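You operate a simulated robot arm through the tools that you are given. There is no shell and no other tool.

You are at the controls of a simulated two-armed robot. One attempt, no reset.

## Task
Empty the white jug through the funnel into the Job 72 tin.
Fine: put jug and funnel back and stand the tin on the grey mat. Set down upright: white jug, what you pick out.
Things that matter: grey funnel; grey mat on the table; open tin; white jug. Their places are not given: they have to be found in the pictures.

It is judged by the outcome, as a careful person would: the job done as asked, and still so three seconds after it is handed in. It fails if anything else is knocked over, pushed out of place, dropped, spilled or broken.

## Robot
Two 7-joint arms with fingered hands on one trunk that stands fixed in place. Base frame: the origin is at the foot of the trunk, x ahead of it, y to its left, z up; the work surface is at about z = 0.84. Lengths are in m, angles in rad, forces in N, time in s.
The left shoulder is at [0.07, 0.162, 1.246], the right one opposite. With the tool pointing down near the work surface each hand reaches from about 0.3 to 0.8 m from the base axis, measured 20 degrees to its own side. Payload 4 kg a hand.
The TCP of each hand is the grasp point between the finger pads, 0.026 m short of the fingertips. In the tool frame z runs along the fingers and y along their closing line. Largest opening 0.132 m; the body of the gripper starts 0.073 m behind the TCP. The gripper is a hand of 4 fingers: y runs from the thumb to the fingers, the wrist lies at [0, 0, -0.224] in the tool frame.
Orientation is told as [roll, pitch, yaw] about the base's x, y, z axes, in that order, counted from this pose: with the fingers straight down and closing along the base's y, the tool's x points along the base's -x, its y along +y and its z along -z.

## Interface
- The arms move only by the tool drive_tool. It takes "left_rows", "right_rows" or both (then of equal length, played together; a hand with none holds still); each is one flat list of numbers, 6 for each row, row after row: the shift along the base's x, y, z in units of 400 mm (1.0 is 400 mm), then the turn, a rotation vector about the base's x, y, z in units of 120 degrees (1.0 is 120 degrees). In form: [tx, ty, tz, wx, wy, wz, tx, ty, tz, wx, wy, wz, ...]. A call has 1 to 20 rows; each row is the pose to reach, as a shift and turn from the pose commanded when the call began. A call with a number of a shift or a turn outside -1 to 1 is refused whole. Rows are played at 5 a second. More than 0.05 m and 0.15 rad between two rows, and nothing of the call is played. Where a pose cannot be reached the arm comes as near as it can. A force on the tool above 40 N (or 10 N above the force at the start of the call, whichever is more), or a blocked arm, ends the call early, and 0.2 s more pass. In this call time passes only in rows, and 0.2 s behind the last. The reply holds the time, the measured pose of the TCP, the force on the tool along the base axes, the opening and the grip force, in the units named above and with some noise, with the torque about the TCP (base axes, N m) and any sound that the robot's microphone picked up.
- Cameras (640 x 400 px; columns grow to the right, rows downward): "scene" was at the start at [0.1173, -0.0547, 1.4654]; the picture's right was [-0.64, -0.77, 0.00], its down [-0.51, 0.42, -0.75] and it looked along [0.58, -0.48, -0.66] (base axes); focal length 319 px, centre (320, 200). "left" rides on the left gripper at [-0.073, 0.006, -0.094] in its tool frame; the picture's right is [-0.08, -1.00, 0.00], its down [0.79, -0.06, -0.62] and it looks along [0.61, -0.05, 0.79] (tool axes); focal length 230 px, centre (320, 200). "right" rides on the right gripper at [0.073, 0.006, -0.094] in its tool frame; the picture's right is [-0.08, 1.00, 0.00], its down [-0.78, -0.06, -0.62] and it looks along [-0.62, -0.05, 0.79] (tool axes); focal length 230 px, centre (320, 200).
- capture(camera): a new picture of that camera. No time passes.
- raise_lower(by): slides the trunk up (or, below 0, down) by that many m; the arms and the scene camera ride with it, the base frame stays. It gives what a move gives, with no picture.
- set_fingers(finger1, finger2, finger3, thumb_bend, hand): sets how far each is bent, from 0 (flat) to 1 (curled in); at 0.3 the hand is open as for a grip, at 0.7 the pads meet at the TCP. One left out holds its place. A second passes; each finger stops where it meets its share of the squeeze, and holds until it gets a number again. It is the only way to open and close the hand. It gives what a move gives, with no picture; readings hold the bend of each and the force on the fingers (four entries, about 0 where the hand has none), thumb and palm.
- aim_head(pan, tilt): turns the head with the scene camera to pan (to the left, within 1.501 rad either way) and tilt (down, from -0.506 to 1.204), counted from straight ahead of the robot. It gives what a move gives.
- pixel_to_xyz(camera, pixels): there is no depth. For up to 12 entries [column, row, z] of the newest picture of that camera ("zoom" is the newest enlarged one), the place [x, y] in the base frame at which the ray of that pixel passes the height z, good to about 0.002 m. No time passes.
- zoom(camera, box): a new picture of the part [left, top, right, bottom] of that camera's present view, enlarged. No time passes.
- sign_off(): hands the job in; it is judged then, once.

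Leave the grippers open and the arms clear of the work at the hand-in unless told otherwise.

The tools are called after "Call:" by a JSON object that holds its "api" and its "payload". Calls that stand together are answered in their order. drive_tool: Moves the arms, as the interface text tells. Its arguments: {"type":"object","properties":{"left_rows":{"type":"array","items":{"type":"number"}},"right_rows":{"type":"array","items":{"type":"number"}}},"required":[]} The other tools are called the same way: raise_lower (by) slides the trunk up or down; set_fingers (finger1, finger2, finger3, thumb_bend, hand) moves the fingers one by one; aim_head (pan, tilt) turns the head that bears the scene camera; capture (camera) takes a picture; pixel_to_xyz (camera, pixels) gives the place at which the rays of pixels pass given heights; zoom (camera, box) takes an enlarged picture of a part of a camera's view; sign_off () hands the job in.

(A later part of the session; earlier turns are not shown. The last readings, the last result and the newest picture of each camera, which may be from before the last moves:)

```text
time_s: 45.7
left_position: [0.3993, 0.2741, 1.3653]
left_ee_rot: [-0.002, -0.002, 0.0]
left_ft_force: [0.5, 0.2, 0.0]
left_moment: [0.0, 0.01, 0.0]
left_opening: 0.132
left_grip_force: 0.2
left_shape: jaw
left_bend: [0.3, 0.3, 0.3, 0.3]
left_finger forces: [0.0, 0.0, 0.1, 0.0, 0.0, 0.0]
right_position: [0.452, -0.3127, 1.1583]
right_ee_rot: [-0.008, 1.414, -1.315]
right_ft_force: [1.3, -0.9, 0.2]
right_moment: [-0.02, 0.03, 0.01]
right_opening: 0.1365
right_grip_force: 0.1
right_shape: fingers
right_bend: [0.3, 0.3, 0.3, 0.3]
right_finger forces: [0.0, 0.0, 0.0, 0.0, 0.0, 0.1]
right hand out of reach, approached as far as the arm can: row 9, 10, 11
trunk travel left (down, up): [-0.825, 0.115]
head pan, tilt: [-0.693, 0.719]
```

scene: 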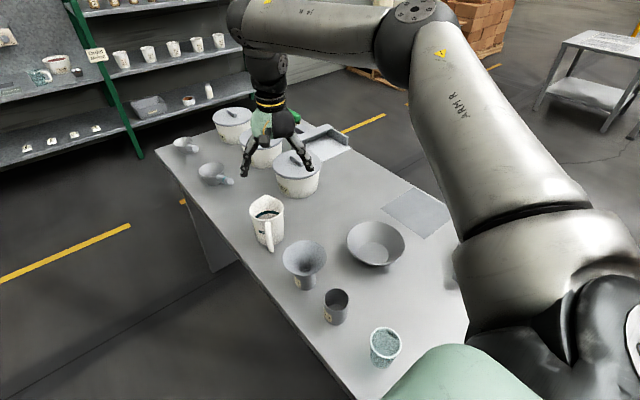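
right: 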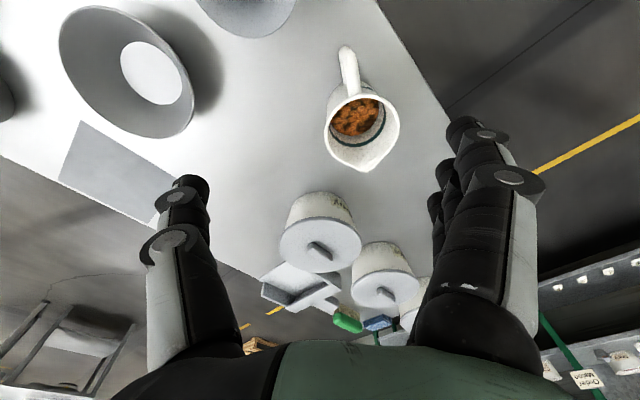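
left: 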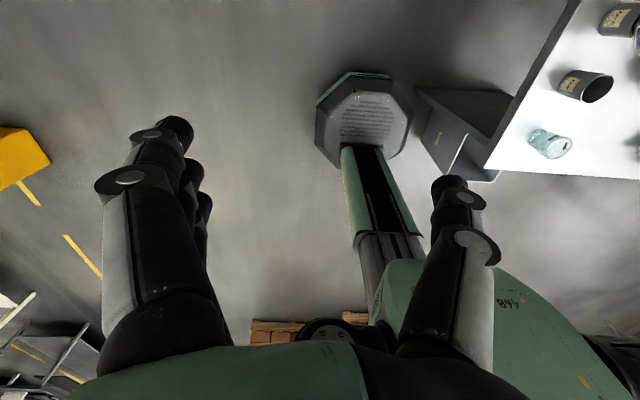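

Nearly: φ≈171° is reached but the arm was held at x≈0.452. Turning the pour direction further (yaw to about −100°, the hand pointing left and slightly outward) should free it, so I'll test that.

Call:
{"api": "drive_tool", "payload": {"right_rows": [0.02, 0, 0, 0, 0, -0.05, 0.06, 0, -0.02, 0, 0, -0.1, 0.1, 0.003, -0.08, 0, 0, -0.15, 0.14, 0.005, -0.16, 0, 0, -0.2083, 0.17, 0.0075, -0.245, 0, 0, -0.2083]}}

Call:
{"api": "capture", "payload": {"camera": "scene"}}

```text
time_s: 46.9
left_position: [0.3993, 0.2734, 1.3667]
left_ee_rot: [-0.001, 0.001, -0.002]
left_ft_force: [0.8, -0.1, -0.3]
left_moment: [-0.03, 0.0, -0.01]
left_opening: 0.132
left_grip_force: 0.1
left_shape: jaw
left_bend: [0.3, 0.3, 0.3, 0.3]
left_finger forces: [0.0, 0.1, 0.0, 0.0, 0.0, 0.0]
right_position: [0.4874, -0.3038, 1.1047]
right_ee_rot: [-0.012, 1.409, -1.752]
right_ft_force: [-0.5, 0.6, 0.1]
right_moment: [0.0, -0.01, 0.0]
right_opening: 0.1359
right_grip_force: 0.1
right_shape: fingers
right_bend: [0.3, 0.3, 0.3, 0.3]
right_finger forces: [0.1, 0.0, 0.1, 0.0, 0.0, 0.0]
right hand out of reach, approached as far as the arm can: row 3, 4, 5
trunk travel left (down, up): [-0.825, 0.115]
head pan, tilt: [-0.693, 0.719]
```

```text
taken
```

scene: 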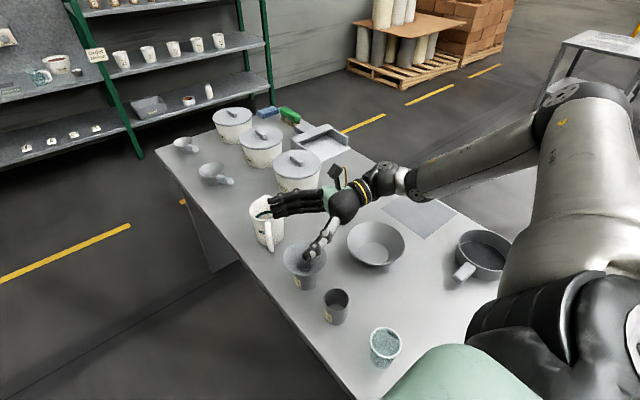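

Being higher relative to the shoulder helps, so I'll test with a lower trunk: raise the hand 10 cm, then lower the trunk 15 cm, then aim for (0.52,-0.31).

Call:
{"api": "drive_tool", "payload": {"right_rows": [0, 0, 0.08, 0, 0, 0, 0, 0, 0.16, 0, 0, 0, 0, 0, 0.25, 0, 0, 0]}}

Call:
{"api": "raise_lower", "payload": {"by": -0.15}}

Call:
{"api": "drive_tool", "payload": {"right_rows": [0.04, -0.005, 0, 0, 0, 0, 0.085, -0.015, 0, 0, 0, 0]}}

```text
time_s: 47.7
left_position: [0.4, 0.2744, 1.3658]
left_ee_rot: [0.0, 0.0, 0.001]
left_ft_force: [-0.6, 0.5, -0.5]
left_moment: [0.0, 0.0, 0.0]
left_opening: 0.132
left_grip_force: 0.0
left_shape: jaw
left_bend: [0.3, 0.3, 0.3, 0.3]
left_finger forces: [0.0, 0.1, 0.0, 0.0, 0.0, 0.0]
right_position: [0.4866, -0.3035, 1.202]
right_ee_rot: [-0.019, 1.413, -1.759]
right_ft_force: [-1.1, 0.0, 0.4]
right_moment: [0.01, -0.01, 0.0]
right_opening: 0.1361
right_grip_force: 0.1
right_shape: fingers
right_bend: [0.3, 0.3, 0.3, 0.3]
right_finger forces: [0.0, 0.0, 0.0, 0.1, 0.0, 0.0]
trunk travel left (down, up): [-0.825, 0.115]
head pan, tilt: [-0.693, 0.719]
```

```text
time_s: 49.5
left_position: [0.3993, 0.274, 1.2148]
left_ee_rot: [0.0, -0.001, 0.001]
left_ft_force: [-1.1, 1.1, 0.4]
left_moment: [0.04, 0.01, -0.01]
left_opening: 0.1321
left_grip_force: 0.0
left_shape: jaw
left_bend: [0.3, 0.3, 0.3, 0.3]
left_finger forces: [0.1, 0.0, 0.1, 0.0, 0.0, 0.1]
right_position: [0.4883, -0.3023, 1.0527]
right_ee_rot: [-0.015, 1.412, -1.754]
right_ft_force: [-0.6, -0.2, -1.2]
right_moment: [-0.01, 0.0, -0.04]
right_opening: 0.1361
right_grip_force: 0.2
right_shape: fingers
right_bend: [0.3, 0.3, 0.3, 0.3]
right_finger forces: [0.0, 0.0, 0.0, 0.1, 0.0, 0.1]
trunk travel left (down, up): [-0.675, 0.265]
head pan, tilt: [-0.693, 0.719]
```

```text
time_s: 50.0
left_position: [0.4009, 0.2735, 1.2144]
left_ee_rot: [0.0, -0.002, 0.0]
left_ft_force: [-0.8, -1.1, 0.4]
left_moment: [-0.02, 0.0, 0.03]
left_opening: 0.1321
left_grip_force: 0.0
left_shape: jaw
left_bend: [0.3, 0.3, 0.3, 0.3]
left_finger forces: [0.1, 0.1, 0.0, 0.0, 0.0, 0.1]
right_position: [0.5227, -0.3095, 1.0528]
right_ee_rot: [-0.014, 1.413, -1.754]
right_ft_force: [0.6, -0.6, -1.2]
right_moment: [-0.04, 0.0, 0.06]
right_opening: 0.136
right_grip_force: 0.1
right_shape: fingers
right_bend: [0.3, 0.3, 0.3, 0.3]
right_finger forces: [0.1, 0.0, 0.1, 0.0, 0.0, 0.1]
trunk travel left (down, up): [-0.675, 0.265]
head pan, tilt: [-0.693, 0.719]
```

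The end-of-pour pose (0.523,-0.310,1.053), yaw −100°, φ≈171° is reachable with the trunk at −0.05. Now I rehearse the rest backwards: un-tilt to φ=120°, then 90°, then 60° (jug upright).

Call:
{"api": "drive_tool", "payload": {"right_rows": [0.004, 0.016, 0.02, -0.0597, 0.0111, 0, 0.008, 0.032, 0.04, -0.1194, 0.0221, 0, 0.012, 0.048, 0.06, -0.1791, 0.0332, 0, 0.016, 0.064, 0.08, -0.2387, 0.0442, 0, 0.021, 0.08, 0.1, -0.2984, 0.0553, 0, 0.026, 0.096, 0.12, -0.3581, 0.0663, 0, 0.03, 0.111, 0.14, -0.4178, 0.0774, 0]}}

Call:
{"api": "drive_tool", "payload": {"right_rows": [0, 0, 0.01, -0.0614, 0.0114, 0, 0, 0, 0.02, -0.1229, 0.0228, 0, 0, 0, 0.03, -0.1843, 0.0341, 0, 0, 0, 0.04, -0.2458, 0.0455, 0]}}

Call:
{"api": "drive_tool", "payload": {"right_rows": [0, 0, 0.01, -0.0614, 0.0114, 0, 0, 0, 0.02, -0.1229, 0.0228, 0, 0, 0, 0.03, -0.1843, 0.0341, 0, 0, 0, 0.04, -0.2458, 0.0455, 0]}}

```text
time_s: 51.6
left_position: [0.4003, 0.2764, 1.2133]
left_ee_rot: [-0.002, -0.001, -0.001]
left_ft_force: [0.4, -0.1, -0.5]
left_moment: [-0.03, -0.02, 0.0]
left_opening: 0.1322
left_grip_force: 0.1
left_shape: jaw
left_bend: [0.3, 0.3, 0.3, 0.3]
left_finger forces: [0.1, 0.0, 0.1, 0.1, 0.0, 0.0]
right_position: [0.5327, -0.2627, 1.1085]
right_ee_rot: [-0.014, 0.519, -1.753]
right_ft_force: [0.0, 1.1, -0.3]
right_moment: [-0.04, 0.03, -0.02]
right_opening: 0.1361
right_grip_force: 0.1
right_shape: fingers
right_bend: [0.3, 0.3, 0.3, 0.3]
right_finger forces: [0.1, 0.0, 0.1, 0.0, 0.0, 0.0]
trunk travel left (down, up): [-0.675, 0.265]
head pan, tilt: [-0.693, 0.719]
```

```text
time_s: 52.6
left_position: [0.4019, 0.2744, 1.2142]
left_ee_rot: [0.0, 0.001, -0.004]
left_ft_force: [0.8, 1.6, 0.6]
left_moment: [0.0, 0.0, -0.02]
left_opening: 0.132
left_grip_force: 0.0
left_shape: jaw
left_bend: [0.3, 0.3, 0.3, 0.3]
left_finger forces: [0.0, 0.0, 0.0, 0.0, 0.0, 0.0]
right_position: [0.5354, -0.2636, 1.1229]
right_ee_rot: [-0.016, -0.003, -1.754]
right_ft_force: [0.2, 1.1, 0.6]
right_moment: [-0.01, 0.03, 0.0]
right_opening: 0.1361
right_grip_force: 0.2
right_shape: fingers
right_bend: [0.3, 0.3, 0.3, 0.3]
right_finger forces: [0.0, 0.0, 0.0, 0.0, 0.0, 0.1]
trunk travel left (down, up): [-0.675, 0.265]
head pan, tilt: [-0.693, 0.719]
```

```text
time_s: 53.6
left_position: [0.3996, 0.2727, 1.2165]
left_ee_rot: [0.0, -0.001, -0.001]
left_ft_force: [1.2, 0.3, 0.5]
left_moment: [0.01, -0.01, 0.01]
left_opening: 0.1318
left_grip_force: 0.1
left_shape: jaw
left_bend: [0.3, 0.3, 0.3, 0.3]
left_finger forces: [0.0, 0.0, 0.0, 0.0, 0.1, 0.0]
right_position: [0.4407, -0.3739, 1.0589]
right_ee_rot: [0.022, -0.461, -1.754]
right_ft_force: [-1.0, -0.4, -0.2]
right_moment: [0.0, 0.0, -0.02]
right_opening: 0.1362
right_grip_force: 0.1
right_shape: fingers
right_bend: [0.3, 0.3, 0.3, 0.3]
right_finger forces: [0.0, 0.0, 0.0, 0.0, 0.0, 0.1]
right hand out of reach, approached as far as the arm can: row 1, 2, 3, 4
trunk travel left (down, up): [-0.675, 0.265]
head pan, tilt: [-0.693, 0.719]
```

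With yaw −100° the sweep from φ=90° to 171° works; only φ<90° fails there. So the sequence will be: grip at φ=60°, lift, tilt the jug 30° (hand then straight down), yaw to −100°, move over the funnel, pour. Next I go to the pick side: turn back to ψ≈−32.5° and move towards the jug, high.

Call:
{"api": "drive_tool", "payload": {"right_rows": [0, 0, 0.06, 0, 0, 0.06, 0.02, 0, 0.12, 0, 0, 0.12, 0.07, 0, 0.18, 0, 0, 0.18, 0.13, 0.005, 0.23, 0, 0, 0.24, 0.2, 0.01, 0.25, 0, 0, 0.3, 0.28, 0.015, 0.25, 0, 0, 0.36, 0.36, 0.02, 0.25, 0, 0, 0.42, 0.43, 0.03, 0.25, 0, 0, 0.48, 0.48, 0.035, 0.25, 0, 0, 0.54, 0.5, 0.035, 0.25, 0, 0, 0.567]}}

Call:
{"api": "capture", "payload": {"camera": "right"}}

```text
time_s: 55.9
left_position: [0.401, 0.2745, 1.2158]
left_ee_rot: [0.0, -0.002, 0.001]
left_ft_force: [-0.2, -0.2, 0.2]
left_moment: [-0.01, 0.01, -0.02]
left_opening: 0.1319
left_grip_force: 0.1
left_shape: jaw
left_bend: [0.3, 0.3, 0.3, 0.3]
left_finger forces: [0.0, 0.0, 0.1, 0.0, 0.1, 0.0]
right_position: [0.6401, -0.3619, 1.1554]
right_ee_rot: [0.02, -0.459, -0.564]
right_ft_force: [-0.6, 0.5, -1.0]
right_moment: [-0.02, 0.02, 0.02]
right_opening: 0.1362
right_grip_force: 0.0
right_shape: fingers
right_bend: [0.3, 0.3, 0.3, 0.3]
right_finger forces: [0.0, 0.0, 0.0, 0.0, 0.0, 0.1]
trunk travel left (down, up): [-0.675, 0.265]
head pan, tilt: [-0.693, 0.719]
```

```text
taken
```

right: 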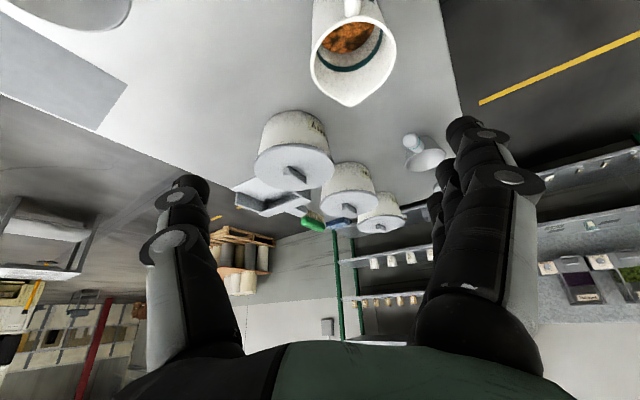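

I'm in line with the jug now. I'll zoom to refine the jug's centre from here.

Call:
{"api": "zoom", "payload": {"camera": "right", "box": [300, 0, 410, 115]}}

Call:
{"api": "capture", "payload": {"camera": "scene"}}

Call:
{"api": "zoom", "payload": {"camera": "scene", "box": [230, 150, 330, 270]}}

```text
3.48 times, centred on (355, 58) of right
```

zoom: 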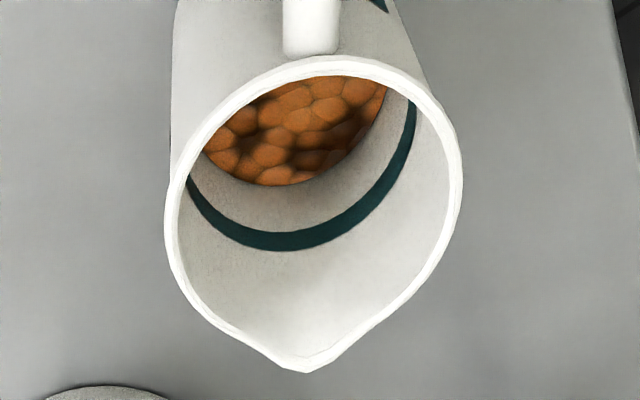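

```text
taken
```

scene: 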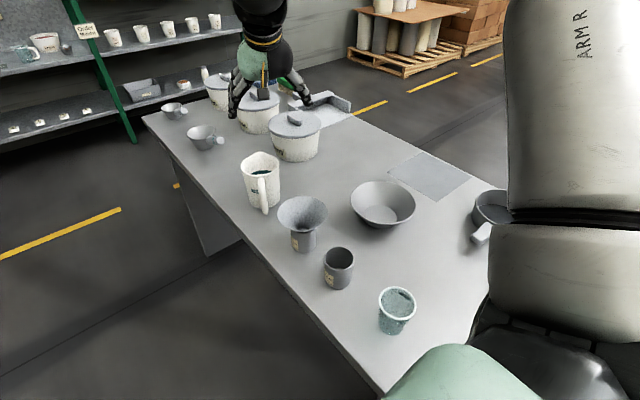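

```text
3.33 times, centred on (280, 210) of scene
```

zoom: 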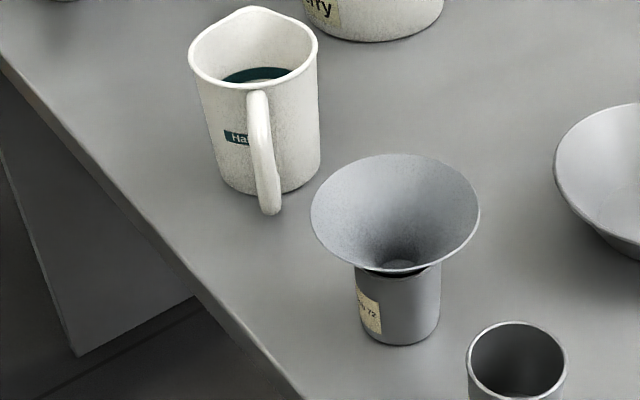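

Refining the jug rim position from this picture.

Call:
{"api": "pixel_to_xyz", "payload": {"camera": "right", "pixels": [[310.5, 62.3, 0.968], [395.8, 49.4, 0.968], [355, 17.2, 0.968], [351.3, 107.4, 0.97], [310.5, 62.3, 0.96], [395.8, 49.4, 0.96], [355, 17.2, 0.96]]}}

Call:
{"api": "pixel_to_xyz", "payload": {"camera": "scene", "pixels": [[240.6, 165.3, 0.968], [279.3, 163.3, 0.968], [259.6, 151.8, 0.97], [260, 175.8, 0.968], [264.4, 209.8, 0.84], [247, 206, 0.84], [278.5, 201, 0.84]]}}

```text
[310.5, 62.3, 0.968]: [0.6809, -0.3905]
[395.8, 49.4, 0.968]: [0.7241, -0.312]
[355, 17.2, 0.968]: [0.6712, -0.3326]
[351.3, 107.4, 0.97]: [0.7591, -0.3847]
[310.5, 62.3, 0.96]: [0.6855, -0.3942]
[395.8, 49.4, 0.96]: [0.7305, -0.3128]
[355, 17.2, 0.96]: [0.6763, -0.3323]
```

```text
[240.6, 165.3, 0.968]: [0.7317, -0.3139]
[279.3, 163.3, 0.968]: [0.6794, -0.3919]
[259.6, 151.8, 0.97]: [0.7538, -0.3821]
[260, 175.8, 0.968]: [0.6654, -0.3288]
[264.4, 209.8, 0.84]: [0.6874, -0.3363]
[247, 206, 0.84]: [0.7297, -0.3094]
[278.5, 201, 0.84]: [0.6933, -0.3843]
```

Best estimate of the jug's axis: (0.706,-0.354), rim z≈0.968, spout direction ≈−31.5°. Next I move above it to (0.706,-0.354,1.10), keeping this orientation (φ≈64°).

Call:
{"api": "drive_tool", "payload": {"right_rows": [0.05, 0.006, -0.03, 0, 0, 0, 0.11, 0.013, -0.08, 0, 0, 0, 0.165, 0.02, -0.139, 0, 0, 0]}}

Call:
{"api": "capture", "payload": {"camera": "right"}}

Call:
{"api": "zoom", "payload": {"camera": "scene", "box": [200, 60, 340, 230]}}

```text
time_s: 56.6
left_position: [0.4022, 0.2724, 1.2155]
left_ee_rot: [-0.001, 0.0, -0.002]
left_ft_force: [-0.1, -0.7, 0.7]
left_moment: [-0.03, 0.02, 0.0]
left_opening: 0.132
left_grip_force: 0.1
left_shape: jaw
left_bend: [0.3, 0.3, 0.3, 0.3]
left_finger forces: [0.0, 0.0, 0.0, 0.0, 0.1, 0.1]
right_position: [0.7082, -0.3521, 1.0977]
right_ee_rot: [0.02, -0.459, -0.568]
right_ft_force: [0.3, -0.5, -0.1]
right_moment: [0.06, -0.01, 0.0]
right_opening: 0.1361
right_grip_force: 0.0
right_shape: fingers
right_bend: [0.3, 0.3, 0.3, 0.3]
right_finger forces: [0.0, 0.0, 0.0, 0.0, 0.0, 0.1]
trunk travel left (down, up): [-0.675, 0.265]
head pan, tilt: [-0.693, 0.719]
```

```text
taken
```

right: 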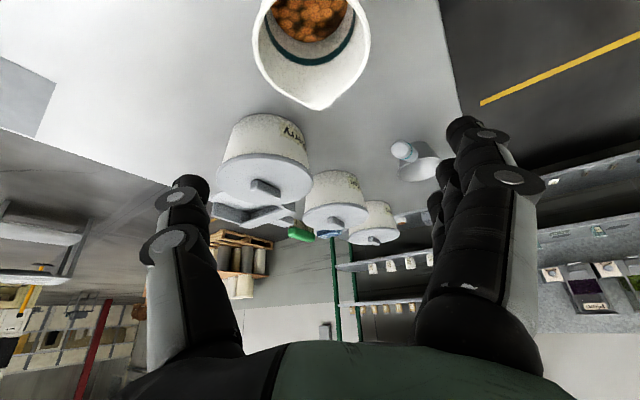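

```text
2.35 times, centred on (270, 145) of scene
```

zoom: 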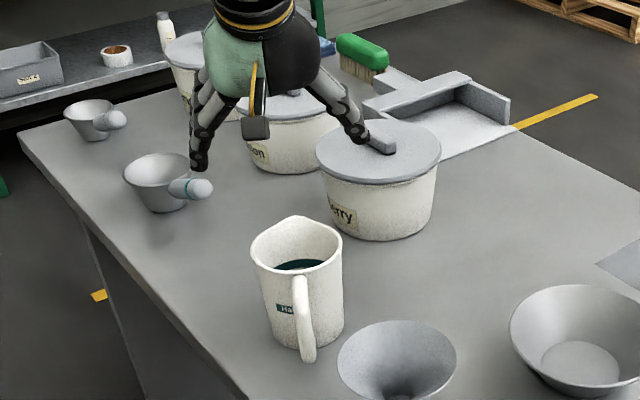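

The jug is centred between the fingers to within about 2 mm. Next I descend to z≈0.93 with the 2 mm correction; the palm will stop about 2 cm above the rim.

Call:
{"api": "drive_tool", "payload": {"right_rows": [-0.003, -0.003, -0.08, 0, 0, 0, -0.005, -0.005, -0.16, 0, 0, 0, -0.005, -0.005, -0.24, 0, 0, 0, -0.005, -0.005, -0.31, 0, 0, 0, -0.005, -0.005, -0.37, 0, 0, 0, -0.005, -0.005, -0.417, 0, 0, 0]}}

Call:
{"api": "capture", "payload": {"camera": "right"}}

Call:
{"api": "zoom", "payload": {"camera": "scene", "box": [200, 90, 340, 240]}}

```text
time_s: 58.0
left_position: [0.3999, 0.2735, 1.2165]
left_ee_rot: [-0.002, 0.0, 0.0]
left_ft_force: [-0.5, 0.1, 0.7]
left_moment: [-0.02, -0.01, -0.03]
left_opening: 0.1318
left_grip_force: 0.0
left_shape: jaw
left_bend: [0.3, 0.3, 0.3, 0.3]
left_finger forces: [0.0, 0.0, 0.0, 0.1, 0.1, 0.0]
right_position: [0.7048, -0.3555, 0.9308]
right_ee_rot: [0.021, -0.458, -0.567]
right_ft_force: [0.1, -0.1, -0.3]
right_moment: [0.01, -0.03, 0.01]
right_opening: 0.1363
right_grip_force: 0.0
right_shape: fingers
right_bend: [0.3, 0.3, 0.3, 0.3]
right_finger forces: [0.0, 0.0, 0.0, 0.0, 0.1, 0.0]
trunk travel left (down, up): [-0.675, 0.265]
head pan, tilt: [-0.693, 0.719]
```

```text
taken
```

right: 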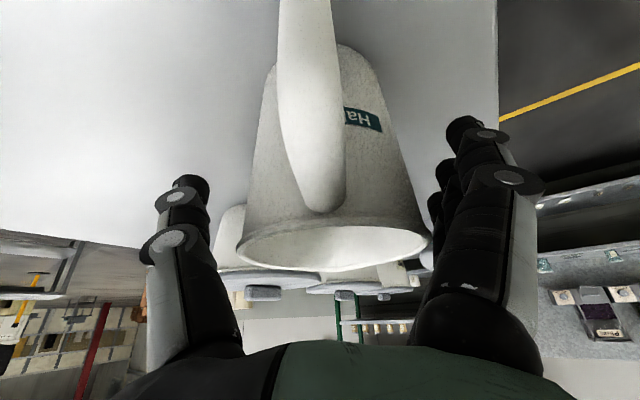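

```text
2.67 times, centred on (270, 165) of scene
```

zoom: 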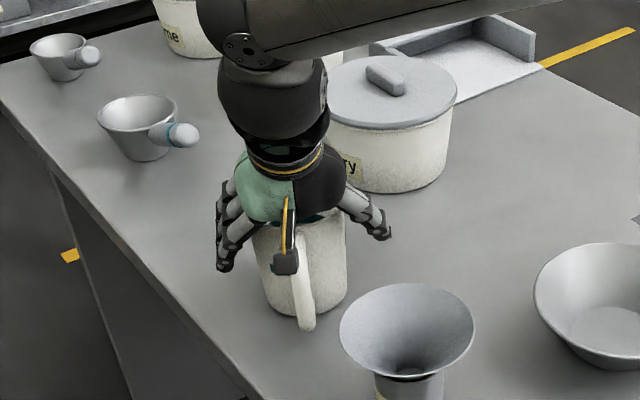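

The jug body is between thumb and fingers, the handle clear in the middle. I'll close gently first.

Call:
{"api": "set_fingers", "payload": {"hand": "right", "finger1": 0.45, "finger2": 0.45, "finger3": 0.45, "thumb_bend": 0.45}}

Call:
{"api": "capture", "payload": {"camera": "right"}}

```text
time_s: 59.0
left_position: [0.4008, 0.2735, 1.2156]
left_ee_rot: [0.001, -0.002, -0.001]
left_ft_force: [0.0, 0.8, -0.1]
left_moment: [0.02, 0.02, 0.02]
left_opening: 0.1319
left_grip_force: 0.1
left_shape: jaw
left_bend: [0.3, 0.3, 0.3, 0.3]
left_finger forces: [0.1, 0.0, 0.0, 0.0, 0.0, 0.0]
right_position: [0.7048, -0.3562, 0.9317]
right_ee_rot: [0.022, -0.458, -0.567]
right_ft_force: [0.5, 0.7, -0.3]
right_moment: [-0.02, -0.01, -0.01]
right_opening: 0.0881
right_grip_force: 0.1
right_shape: fingers
right_bend: [0.45, 0.44, 0.45, 0.45]
right_finger forces: [0.1, 0.4, 0.0, 0.1, 0.1, 0.1]
trunk travel left (down, up): [-0.675, 0.265]
head pan, tilt: [-0.693, 0.719]
```

```text
taken
```

right: 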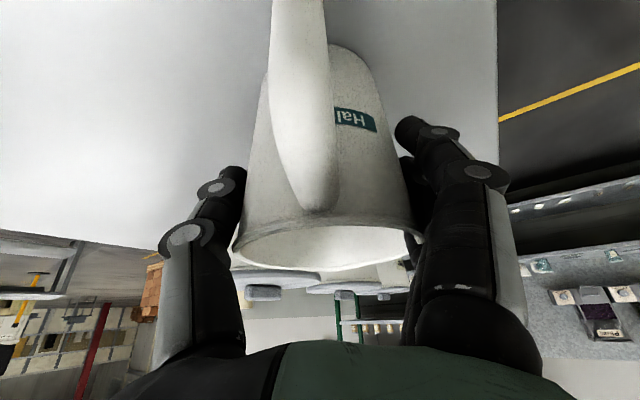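

Just touching. I'll squeeze firmly now.

Call:
{"api": "set_fingers", "payload": {"hand": "right", "finger1": 0.6, "finger2": 0.6, "finger3": 0.6, "thumb_bend": 0.6}}

Call:
{"api": "capture", "payload": {"camera": "right"}}

```text
time_s: 60.0
left_position: [0.3993, 0.2733, 1.2156]
left_ee_rot: [0.0, 0.0, 0.002]
left_ft_force: [0.3, -0.2, -0.4]
left_moment: [0.0, -0.04, -0.02]
left_opening: 0.1317
left_grip_force: 0.0
left_shape: jaw
left_bend: [0.3, 0.3, 0.3, 0.3]
left_finger forces: [0.0, 0.1, 0.0, 0.1, 0.0, 0.0]
right_position: [0.7045, -0.3573, 0.9304]
right_ee_rot: [0.021, -0.459, -0.568]
right_ft_force: [-0.5, 0.0, -0.3]
right_moment: [0.07, -0.01, 0.01]
right_opening: 0.0735
right_grip_force: 25.4
right_shape: fingers
right_bend: [0.52, 0.48, 0.52, 0.53]
right_finger forces: [5.1, 9.8, 10.3, 0.0, 24.6, 0.0]
trunk travel left (down, up): [-0.675, 0.265]
head pan, tilt: [-0.693, 0.719]
```

```text
taken
```

right: 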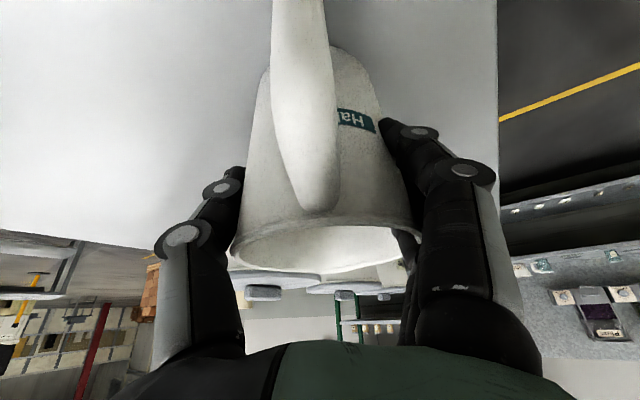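

Grip is 25 N, well shared. The jug's original place corresponds to TCP (0.7045,-0.357,0.9305), orientation [0.021,-0.459,-0.568]; I'll return there. Next comes a slow 3 cm lift as a test.

Call:
{"api": "drive_tool", "payload": {"right_rows": [0, 0, 0.015, 0, 0, 0, 0, 0, 0.035, 0, 0, 0, 0, 0, 0.055, 0, 0, 0, 0, 0, 0.075, 0, 0, 0]}}

Call:
{"api": "capture", "payload": {"camera": "right"}}

Call:
{"api": "zoom", "payload": {"camera": "scene", "box": [200, 90, 340, 240]}}

```text
time_s: 61.0
left_position: [0.3995, 0.2727, 1.2155]
left_ee_rot: [0.001, 0.0, 0.0]
left_ft_force: [0.3, 0.0, 0.6]
left_moment: [0.0, 0.01, 0.0]
left_opening: 0.1318
left_grip_force: 0.2
left_shape: jaw
left_bend: [0.3, 0.3, 0.3, 0.3]
left_finger forces: [0.0, 0.1, 0.0, 0.0, 0.1, 0.1]
right_position: [0.7044, -0.3564, 0.9615]
right_ee_rot: [0.022, -0.458, -0.568]
right_ft_force: [1.3, 0.7, -1.1]
right_moment: [0.01, 0.02, -0.01]
right_opening: 0.0736
right_grip_force: 24.7
right_shape: fingers
right_bend: [0.52, 0.48, 0.52, 0.53]
right_finger forces: [4.9, 9.9, 10.1, 0.0, 24.7, 0.0]
trunk travel left (down, up): [-0.675, 0.265]
head pan, tilt: [-0.693, 0.719]
```

```text
taken
```

right: 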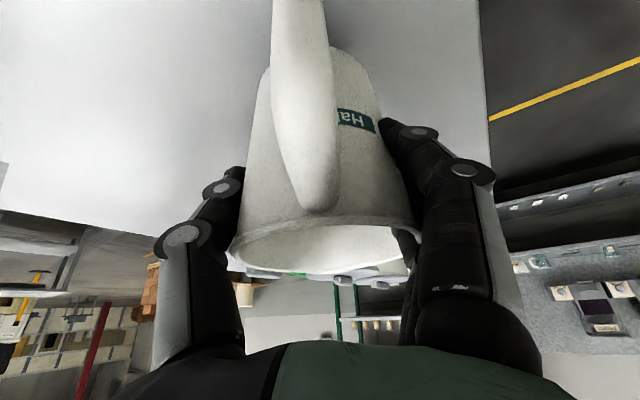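

```text
2.67 times, centred on (270, 165) of scene
```

zoom: 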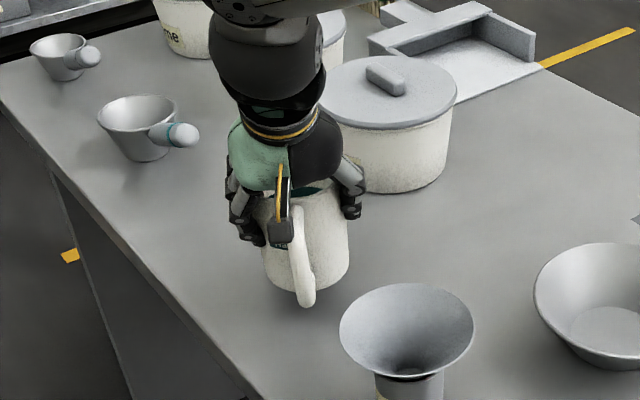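

The jug is held rigidly and is light. Next I lift it straight up to z≈1.12.

Call:
{"api": "drive_tool", "payload": {"right_rows": [0, 0, 0.05, 0, 0, 0, 0, 0, 0.12, 0, 0, 0, 0, 0, 0.2, 0, 0, 0, 0, 0, 0.28, 0, 0, 0, 0, 0, 0.35, 0, 0, 0, 0, 0, 0.4, 0, 0, 0]}}

Call:
{"api": "capture", "payload": {"camera": "right"}}

```text
time_s: 62.5
left_position: [0.3995, 0.2725, 1.2156]
left_ee_rot: [0.0, 0.0, 0.0]
left_ft_force: [0.0, 0.6, -0.8]
left_moment: [-0.01, -0.02, 0.01]
left_opening: 0.1318
left_grip_force: 0.0
left_shape: jaw
left_bend: [0.3, 0.3, 0.3, 0.3]
left_finger forces: [0.1, 0.0, 0.0, 0.1, 0.1, 0.1]
right_position: [0.704, -0.3551, 1.1224]
right_ee_rot: [0.018, -0.46, -0.567]
right_ft_force: [0.1, -0.4, -1.0]
right_moment: [0.0, 0.01, 0.0]
right_opening: 0.0729
right_grip_force: 24.9
right_shape: fingers
right_bend: [0.52, 0.48, 0.52, 0.53]
right_finger forces: [4.9, 10.1, 10.1, 0.0, 24.7, 0.0]
trunk travel left (down, up): [-0.675, 0.265]
head pan, tilt: [-0.693, 0.719]
```

```text
taken
```

right: 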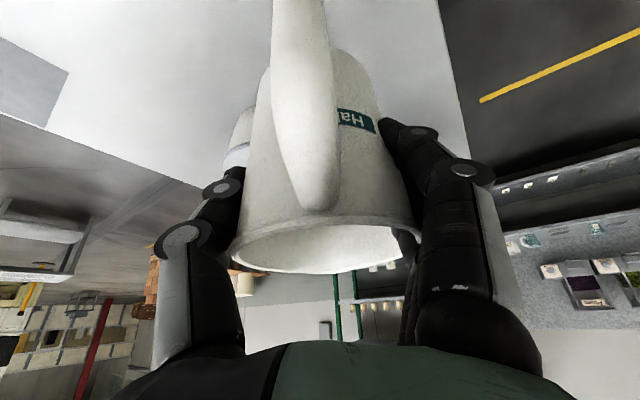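

Stable. Next I tilt the jug 26° forward about its own cross axis, so the hand points straight down, while bringing it slightly inward. The contents stay well below the lip.

Call:
{"api": "drive_tool", "payload": {"right_rows": [-0.03, 0.009, 0.01, 0.0143, 0.0234, 0, -0.06, 0.018, 0.02, 0.0286, 0.0467, 0, -0.09, 0.027, 0.03, 0.0429, 0.0701, 0, -0.12, 0.036, 0.04, 0.0573, 0.0935, 0, -0.15, 0.045, 0.05, 0.0716, 0.1168, 0, -0.18, 0.054, 0.05, 0.0859, 0.1402, 0, -0.2, 0.06, 0.05, 0.1002, 0.1635, 0, -0.21, 0.0625, 0.05, 0.1145, 0.1869, 0]}}

Call:
{"api": "capture", "payload": {"camera": "right"}}

Call:
{"api": "capture", "payload": {"camera": "scene"}}

```text
time_s: 64.2
left_position: [0.3997, 0.2737, 1.2164]
left_ee_rot: [0.0, 0.0, -0.001]
left_ft_force: [0.1, 0.1, 0.1]
left_moment: [-0.02, -0.02, -0.02]
left_opening: 0.1319
left_grip_force: 0.1
left_shape: jaw
left_bend: [0.3, 0.3, 0.3, 0.3]
left_finger forces: [0.1, 0.0, 0.1, 0.1, 0.0, 0.0]
right_position: [0.5875, -0.3396, 1.1164]
right_ee_rot: [0.022, -0.005, -0.565]
right_ft_force: [0.1, -0.1, -2.6]
right_moment: [-0.03, -0.03, 0.01]
right_opening: 0.0729
right_grip_force: 24.5
right_shape: fingers
right_bend: [0.52, 0.48, 0.52, 0.53]
right_finger forces: [4.8, 10.3, 10.1, 0.1, 24.7, 0.1]
right hand out of reach, approached as far as the arm can: row 2, 3, 4, 5, 6, 7, 8
trunk travel left (down, up): [-0.675, 0.265]
head pan, tilt: [-0.693, 0.719]
```

```text
taken
```

right: 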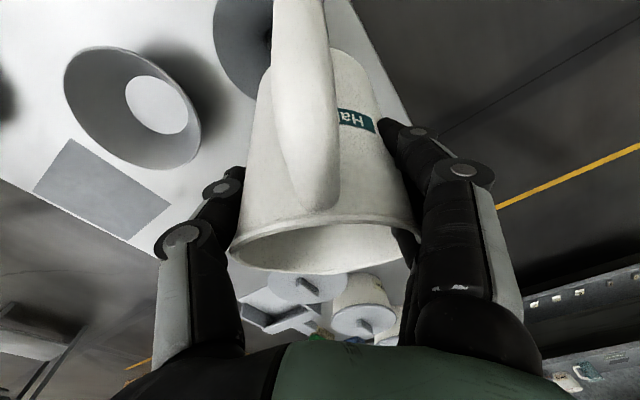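

```text
taken
```

scene: 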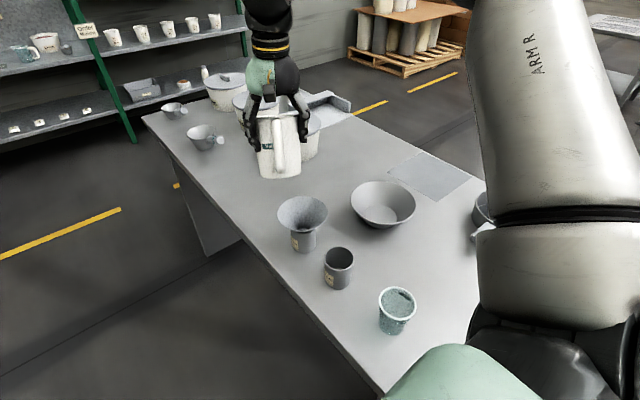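

The hand is straight down with the jug tilted 26° at (0.588,-0.340,1.116). Next I yaw −68° slowly and move to the pour start (0.536,-0.252,1.11), clear above the funnel.

Call:
{"api": "drive_tool", "payload": {"right_rows": [-0.01, 0.02, 0, 0, 0, -0.047, -0.02, 0.04, 0, 0, 0, -0.094, -0.032, 0.058, 0, 0, 0, -0.142, -0.043, 0.076, 0, 0, 0, -0.189, -0.054, 0.094, 0, 0, 0, -0.236, -0.065, 0.112, 0, 0, 0, -0.283, -0.076, 0.13, 0, 0, 0, -0.331, -0.087, 0.148, 0, 0, 0, -0.378, -0.098, 0.166, 0, 0, 0, -0.425, -0.108, 0.184, 0, 0, 0, -0.472, -0.118, 0.202, 0, 0, 0, -0.52, -0.129, 0.219, 0, 0, 0, -0.5667]}}

Call:
{"api": "capture", "payload": {"camera": "scene"}}

Call:
{"api": "zoom", "payload": {"camera": "scene", "box": [200, 90, 380, 270]}}

Call:
{"api": "capture", "payload": {"camera": "right"}}

```text
time_s: 66.8
left_position: [0.3998, 0.2748, 1.2156]
left_ee_rot: [0.001, -0.002, -0.001]
left_ft_force: [0.6, 0.0, 0.1]
left_moment: [-0.02, -0.03, 0.0]
left_opening: 0.132
left_grip_force: 0.0
left_shape: jaw
left_bend: [0.3, 0.3, 0.3, 0.3]
left_finger forces: [0.0, 0.0, 0.0, 0.0, 0.0, 0.0]
right_position: [0.5339, -0.2503, 1.1169]
right_ee_rot: [0.012, 0.0, -1.756]
right_ft_force: [-0.4, -0.1, -1.4]
right_moment: [-0.03, 0.0, -0.01]
right_opening: 0.0727
right_grip_force: 25.1
right_shape: fingers
right_bend: [0.53, 0.48, 0.52, 0.53]
right_finger forces: [5.0, 10.4, 10.0, 0.0, 24.5, 0.0]
trunk travel left (down, up): [-0.675, 0.265]
head pan, tilt: [-0.693, 0.719]
```

```text
taken
```

scene: 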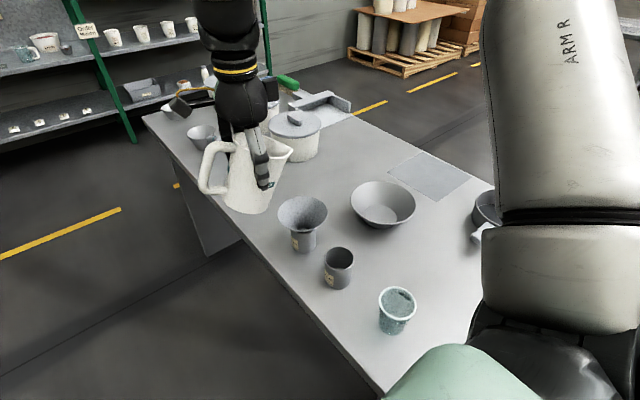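

```text
2.22 times, centred on (290, 180) of scene
```

zoom: 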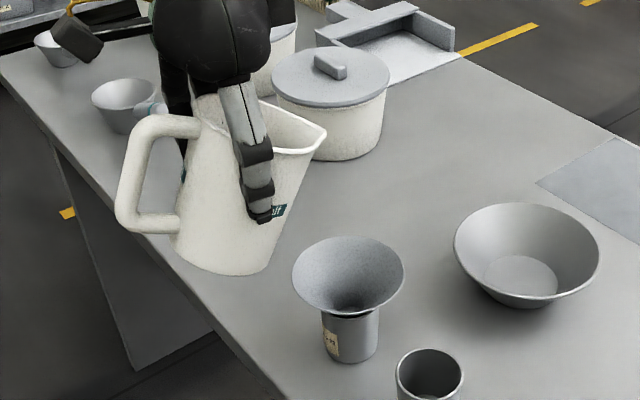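

```text
taken
```

right: 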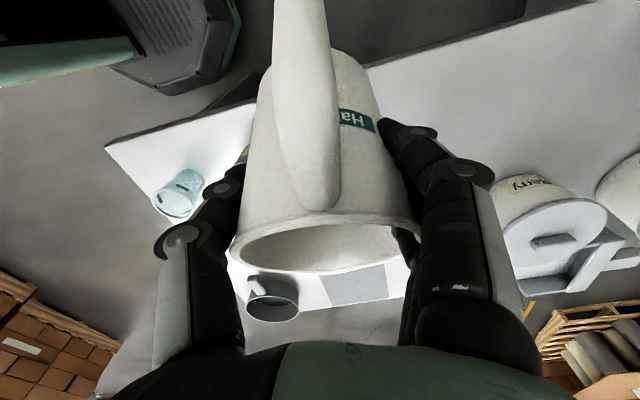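

The jug is now side-on to the scene camera with the spout towards the funnel side. I'll verify my lip estimate: predicted lip (0.5225,-0.319,1.127), seen at pixel (292.7,149.8).

Call:
{"api": "pixel_to_xyz", "payload": {"camera": "scene", "pixels": [[292.7, 149.8, 1.127], [292.7, 149.8, 1.117], [292.7, 149.8, 1.137], [277.8, 209.8, 0.945], [328, 207.8, 0.945], [303, 197, 0.945], [303, 222, 0.945]]}}

```text
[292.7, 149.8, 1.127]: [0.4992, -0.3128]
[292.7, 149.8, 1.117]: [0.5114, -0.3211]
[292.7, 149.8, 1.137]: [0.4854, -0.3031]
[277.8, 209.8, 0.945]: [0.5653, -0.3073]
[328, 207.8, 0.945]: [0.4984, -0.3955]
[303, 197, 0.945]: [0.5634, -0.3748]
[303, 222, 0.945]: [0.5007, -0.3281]
```

I mis-scaled some of those pixels; I'll use the enlarged picture directly for measurements.

Call:
{"api": "zoom", "payload": {"camera": "scene", "box": [225, 120, 345, 255]}}

```text
2.96 times, centred on (285, 188) of scene
```

zoom: 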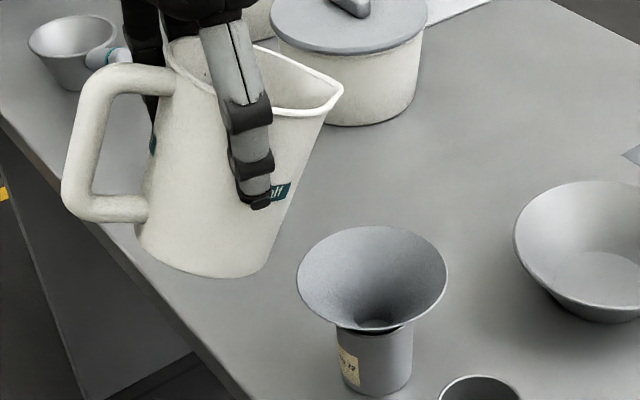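

Measuring the lip tip, jug bottom corners and funnel rim in this enlarged view.

Call:
{"api": "pixel_to_xyz", "payload": {"camera": "zoom", "pixels": [[343, 92, 1.127], [343, 92, 1.112], [297, 280, 0.945], [448, 278, 0.945], [370, 226, 0.945], [372, 332, 0.945], [136, 240, 1.03], [256, 276, 1.015], [345, 390, 0.84], [411, 375, 0.84]]}}

```text
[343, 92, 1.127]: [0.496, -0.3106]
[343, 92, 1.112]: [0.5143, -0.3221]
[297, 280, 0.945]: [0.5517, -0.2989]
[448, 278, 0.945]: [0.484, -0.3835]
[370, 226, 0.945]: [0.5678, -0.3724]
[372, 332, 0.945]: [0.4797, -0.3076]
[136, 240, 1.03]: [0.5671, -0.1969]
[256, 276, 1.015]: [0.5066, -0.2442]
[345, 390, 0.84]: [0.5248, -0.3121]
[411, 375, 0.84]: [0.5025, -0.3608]
```

The funnel reads (0.521,-0.341) again, as expected. For the lip, the scene ray alone leaves about 1–2 cm of doubt, so I'll get a second view. I'll turn the left hand so its camera looks along −y at the jug and funnel (turn about (−0.25,0.25,0.935) by 94°, moving to about (0.50,0.15,1.25)), well clear of the right hand.

Call:
{"api": "drive_tool", "payload": {"left_rows": [0.02, -0.02, 0.007, -0.0163, 0.0163, 0.0609, 0.04, -0.05, 0.015, -0.0327, 0.0327, 0.1219, 0.06, -0.08, 0.022, -0.049, 0.049, 0.1828, 0.08, -0.1, 0.03, -0.0653, 0.0653, 0.2437, 0.1, -0.13, 0.037, -0.0816, 0.0816, 0.3047, 0.12, -0.15, 0.044, -0.098, 0.098, 0.3656, 0.15, -0.18, 0.051, -0.1143, 0.1143, 0.4265, 0.17, -0.21, 0.058, -0.1306, 0.1306, 0.4875, 0.19, -0.23, 0.066, -0.1469, 0.1469, 0.5484, 0.21, -0.26, 0.073, -0.1633, 0.1633, 0.6093, 0.23, -0.29, 0.08, -0.1796, 0.1796, 0.6703, 0.25, -0.31, 0.0875, -0.1959, 0.1959, 0.7312]}}

Call:
{"api": "capture", "payload": {"camera": "left"}}

```text
time_s: 69.5
left_position: [0.4993, 0.1496, 1.2496]
left_ee_rot: [0.003, 0.523, 1.572]
left_ft_force: [-0.3, 0.4, -0.2]
left_moment: [0.01, -0.02, -0.02]
left_opening: 0.1319
left_grip_force: 0.0
left_shape: jaw
left_bend: [0.3, 0.3, 0.3, 0.3]
left_finger forces: [0.0, 0.1, 0.0, 0.0, 0.0, 0.0]
right_position: [0.534, -0.2502, 1.1179]
right_ee_rot: [0.012, -0.002, -1.752]
right_ft_force: [0.6, 0.5, -2.9]
right_moment: [-0.02, 0.04, 0.04]
right_opening: 0.0726
right_grip_force: 24.9
right_shape: fingers
right_bend: [0.53, 0.48, 0.52, 0.53]
right_finger forces: [5.1, 10.4, 10.1, 0.0, 24.4, 0.1]
trunk travel left (down, up): [-0.675, 0.265]
head pan, tilt: [-0.693, 0.719]
```

```text
taken
```

left: 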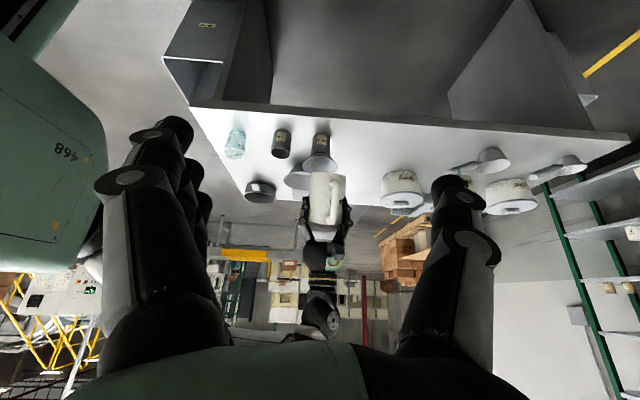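

A very useful view (upside-down): the tin and funnel at (319,160), the jug in front at (327,200), handle facing the camera. I'll zoom in.

Call:
{"api": "zoom", "payload": {"camera": "left", "box": [270, 120, 390, 250]}}

```text
3.08 times, centred on (330, 185) of left
```

zoom: 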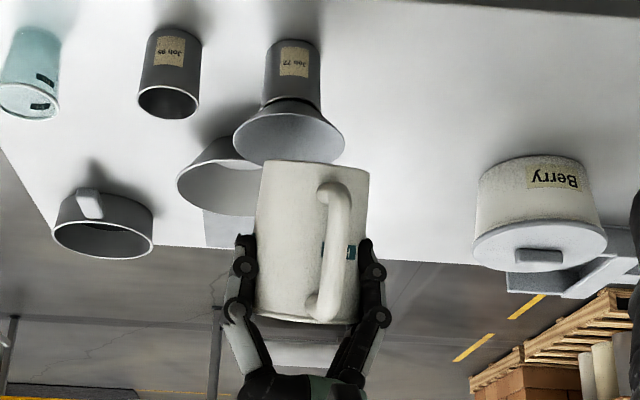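

I'll measure jug and funnel x-positions in this view for lateral alignment.

Call:
{"api": "pixel_to_xyz", "payload": {"camera": "zoom", "pixels": [[233, 148, 0.945], [345, 148, 0.945], [288, 113, 0.945], [262, 168, 1.04], [370, 174, 1.04], [254, 315, 1.15], [358, 320, 1.15], [341, 190, 1.06], [318, 315, 1.16], [263, 98, 0.911], [321, 102, 0.911]]}}

```text
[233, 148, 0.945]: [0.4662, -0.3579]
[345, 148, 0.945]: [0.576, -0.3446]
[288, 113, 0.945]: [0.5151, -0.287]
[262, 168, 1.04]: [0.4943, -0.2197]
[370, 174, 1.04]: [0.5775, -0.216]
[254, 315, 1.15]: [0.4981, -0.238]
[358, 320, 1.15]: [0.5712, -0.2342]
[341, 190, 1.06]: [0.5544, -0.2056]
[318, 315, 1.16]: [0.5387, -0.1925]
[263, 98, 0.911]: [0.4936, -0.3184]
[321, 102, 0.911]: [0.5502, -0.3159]
```

Lateral alignment is good: jug axis x≈0.535, funnel x≈0.521 with the spout leading towards −x. Next I tilt to 45° and lower partway, keeping the lip high, then check visually.

Call:
{"api": "drive_tool", "payload": {"right_rows": [0.003, -0.001, -0.02, 0.0307, -0.0054, 0, 0.006, -0.003, -0.04, 0.0614, -0.0108, 0, 0.009, -0.004, -0.06, 0.0921, -0.0163, 0, 0.012, -0.006, -0.085, 0.1228, -0.0217, 0, 0.014, -0.007, -0.106, 0.1535, -0.0271, 0]}}

Call:
{"api": "zoom", "payload": {"camera": "left", "box": [270, 120, 390, 250]}}

Call:
{"api": "zoom", "payload": {"camera": "scene", "box": [225, 120, 345, 255]}}

```text
time_s: 70.7
left_position: [0.4998, 0.1482, 1.2506]
left_ee_rot: [0.001, 0.522, 1.57]
left_ft_force: [-0.2, 0.1, -0.1]
left_moment: [0.04, 0.01, -0.01]
left_opening: 0.1315
left_grip_force: 0.0
left_shape: jaw
left_bend: [0.3, 0.3, 0.3, 0.3]
left_finger forces: [0.0, 0.0, 0.1, 0.0, 0.0, 0.0]
right_position: [0.5399, -0.255, 1.0753]
right_ee_rot: [0.009, 0.323, -1.753]
right_ft_force: [0.3, -0.4, -1.7]
right_moment: [-0.04, 0.03, -0.02]
right_opening: 0.0725
right_grip_force: 24.9
right_shape: fingers
right_bend: [0.53, 0.48, 0.52, 0.53]
right_finger forces: [5.0, 10.5, 10.0, 0.0, 24.5, 0.0]
trunk travel left (down, up): [-0.675, 0.265]
head pan, tilt: [-0.693, 0.719]
```

```text
3.08 times, centred on (330, 185) of left
```

zoom: 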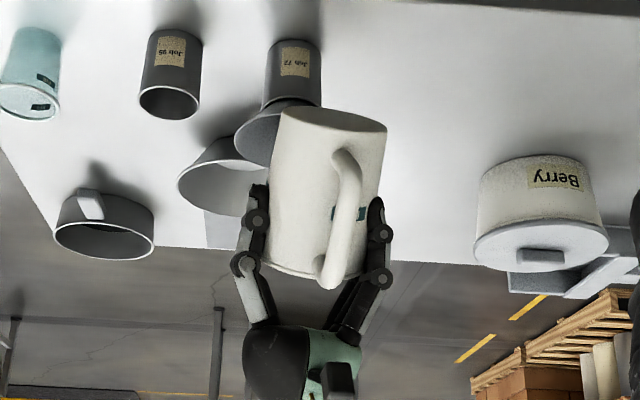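

```text
2.96 times, centred on (285, 188) of scene
```

zoom: 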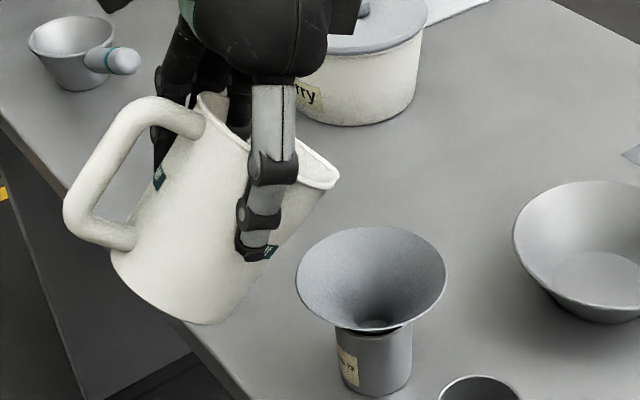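

The lip tip now shows at (339,180) in the scene enlargement; I'll check its ray against the model.

Call:
{"api": "pixel_to_xyz", "payload": {"camera": "zoom", "pixels": [[339, 180, 1.04], [339, 180, 1.05], [339, 180, 1.06], [339, 180, 1.03], [111, 255, 1.0], [210, 322, 0.98]]}}

```text
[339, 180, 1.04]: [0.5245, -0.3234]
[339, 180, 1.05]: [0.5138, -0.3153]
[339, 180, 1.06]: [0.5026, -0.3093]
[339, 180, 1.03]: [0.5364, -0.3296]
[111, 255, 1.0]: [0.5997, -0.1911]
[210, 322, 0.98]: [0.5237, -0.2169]
```

The measurement fits a lip at 7.4 cm forward and 2.4 cm up from the TCP in the jug's frame; I'll use that. Next, tilt to 60° with the lip kept about 5 cm above the funnel rim.

Call:
{"api": "drive_tool", "payload": {"right_rows": [-0.001, -0.006, -0.014, 0.0308, -0.0054, 0, -0.002, -0.012, -0.029, 0.0616, -0.0109, 0, -0.004, -0.017, -0.043, 0.0923, -0.0163, 0, -0.005, -0.023, -0.058, 0.1231, -0.0218, 0]}}

Call:
{"api": "zoom", "payload": {"camera": "scene", "box": [225, 130, 345, 265]}}

Call:
{"api": "zoom", "payload": {"camera": "left", "box": [270, 110, 390, 240]}}

```text
time_s: 71.7
left_position: [0.4995, 0.1471, 1.25]
left_ee_rot: [-0.001, 0.522, 1.568]
left_ft_force: [0.0, -0.4, -0.2]
left_moment: [0.0, -0.01, -0.03]
left_opening: 0.132
left_grip_force: 0.1
left_shape: jaw
left_bend: [0.3, 0.3, 0.3, 0.3]
left_finger forces: [0.0, 0.0, 0.1, 0.1, 0.1, 0.0]
right_position: [0.5396, -0.2637, 1.051]
right_ee_rot: [0.009, 0.588, -1.751]
right_ft_force: [-0.3, -0.5, -1.8]
right_moment: [-0.06, 0.0, -0.01]
right_opening: 0.0726
right_grip_force: 25.1
right_shape: fingers
right_bend: [0.53, 0.48, 0.52, 0.53]
right_finger forces: [4.8, 10.6, 10.1, 0.0, 24.6, 0.1]
trunk travel left (down, up): [-0.675, 0.265]
head pan, tilt: [-0.693, 0.719]
```

```text
2.96 times, centred on (285, 198) of scene
```

zoom: 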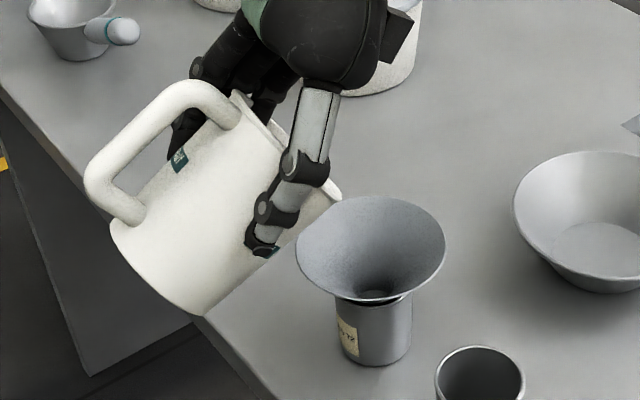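

```text
3.08 times, centred on (330, 175) of left
```

zoom: 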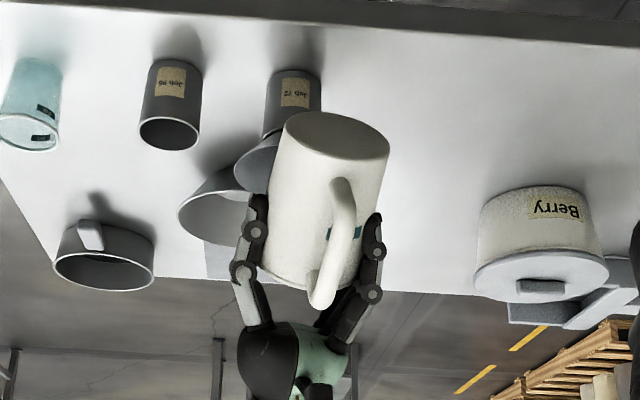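

Checking the lip ray at (341,197).

Call:
{"api": "zoom", "payload": {"camera": "scene", "box": [265, 165, 335, 245]}}

```text
5.00 times, centred on (300, 205) of scene
```

zoom: 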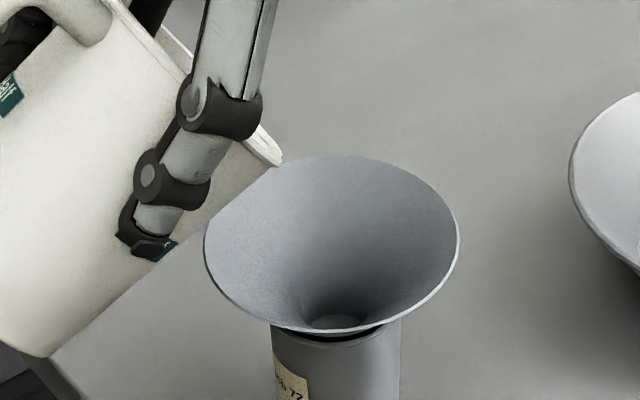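

Call:
{"api": "pixel_to_xyz", "payload": {"camera": "zoom", "pixels": [[281, 160, 0.98], [281, 160, 0.99], [281, 160, 1.0], [281, 160, 1.01], [205, 240, 0.945], [460, 240, 0.945], [335, 155, 0.945], [340, 333, 0.945]]}}

```text
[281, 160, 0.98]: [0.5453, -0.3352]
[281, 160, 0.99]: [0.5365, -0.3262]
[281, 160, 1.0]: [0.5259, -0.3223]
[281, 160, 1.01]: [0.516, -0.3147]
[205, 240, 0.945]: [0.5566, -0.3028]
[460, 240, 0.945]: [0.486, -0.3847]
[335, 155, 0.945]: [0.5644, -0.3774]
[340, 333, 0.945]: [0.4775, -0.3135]
```

The lip is at (0.526,-0.322,1.00), as modelled: over the funnel, 2 cm short of its centre, 5.5 cm above the rim. Next I tilt slowly to 72°, watching for the first pieces.

Call:
{"api": "drive_tool", "payload": {"right_rows": [-0.001, -0.004, -0.001, 0.0123, -0.0022, 0, -0.001, -0.008, -0.001, 0.0246, -0.0044, 0, -0.002, -0.012, -0.002, 0.0369, -0.0065, 0, -0.002, -0.016, -0.002, 0.0492, -0.0087, 0, -0.003, -0.02, -0.003, 0.0616, -0.0109, 0, -0.004, -0.024, -0.003, 0.0739, -0.0131, 0, -0.004, -0.027, -0.004, 0.0862, -0.0153, 0, -0.005, -0.031, -0.004, 0.0985, -0.0174, 0]}}

Call:
{"api": "zoom", "payload": {"camera": "scene", "box": [245, 145, 345, 255]}}

```text
time_s: 73.5
left_position: [0.4986, 0.1496, 1.2496]
left_ee_rot: [0.0, 0.522, 1.569]
left_ft_force: [-0.5, 0.2, 1.0]
left_moment: [-0.02, -0.03, -0.01]
left_opening: 0.1319
left_grip_force: 0.0
left_shape: jaw
left_bend: [0.3, 0.3, 0.3, 0.3]
left_finger forces: [0.0, 0.0, 0.0, 0.1, 0.1, 0.0]
right_position: [0.5368, -0.2762, 1.0495]
right_ee_rot: [0.006, 0.799, -1.754]
right_ft_force: [-0.3, 0.6, -1.6]
right_moment: [-0.08, -0.01, 0.0]
right_opening: 0.0725
right_grip_force: 25.4
right_shape: fingers
right_bend: [0.53, 0.48, 0.52, 0.53]
right_finger forces: [4.9, 10.7, 10.2, 0.0, 24.7, 0.0]
trunk travel left (down, up): [-0.675, 0.265]
head pan, tilt: [-0.693, 0.719]
```

```text
3.64 times, centred on (295, 200) of scene
```

zoom: 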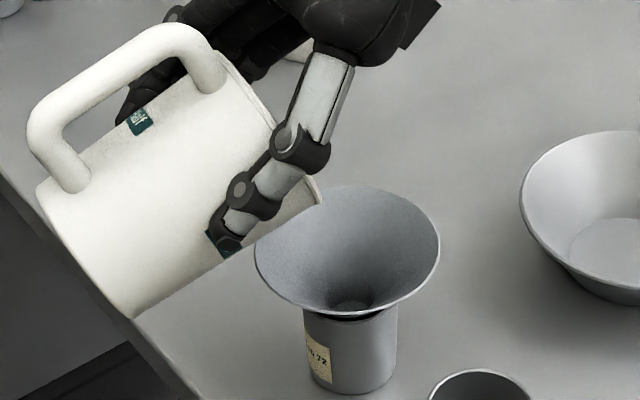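

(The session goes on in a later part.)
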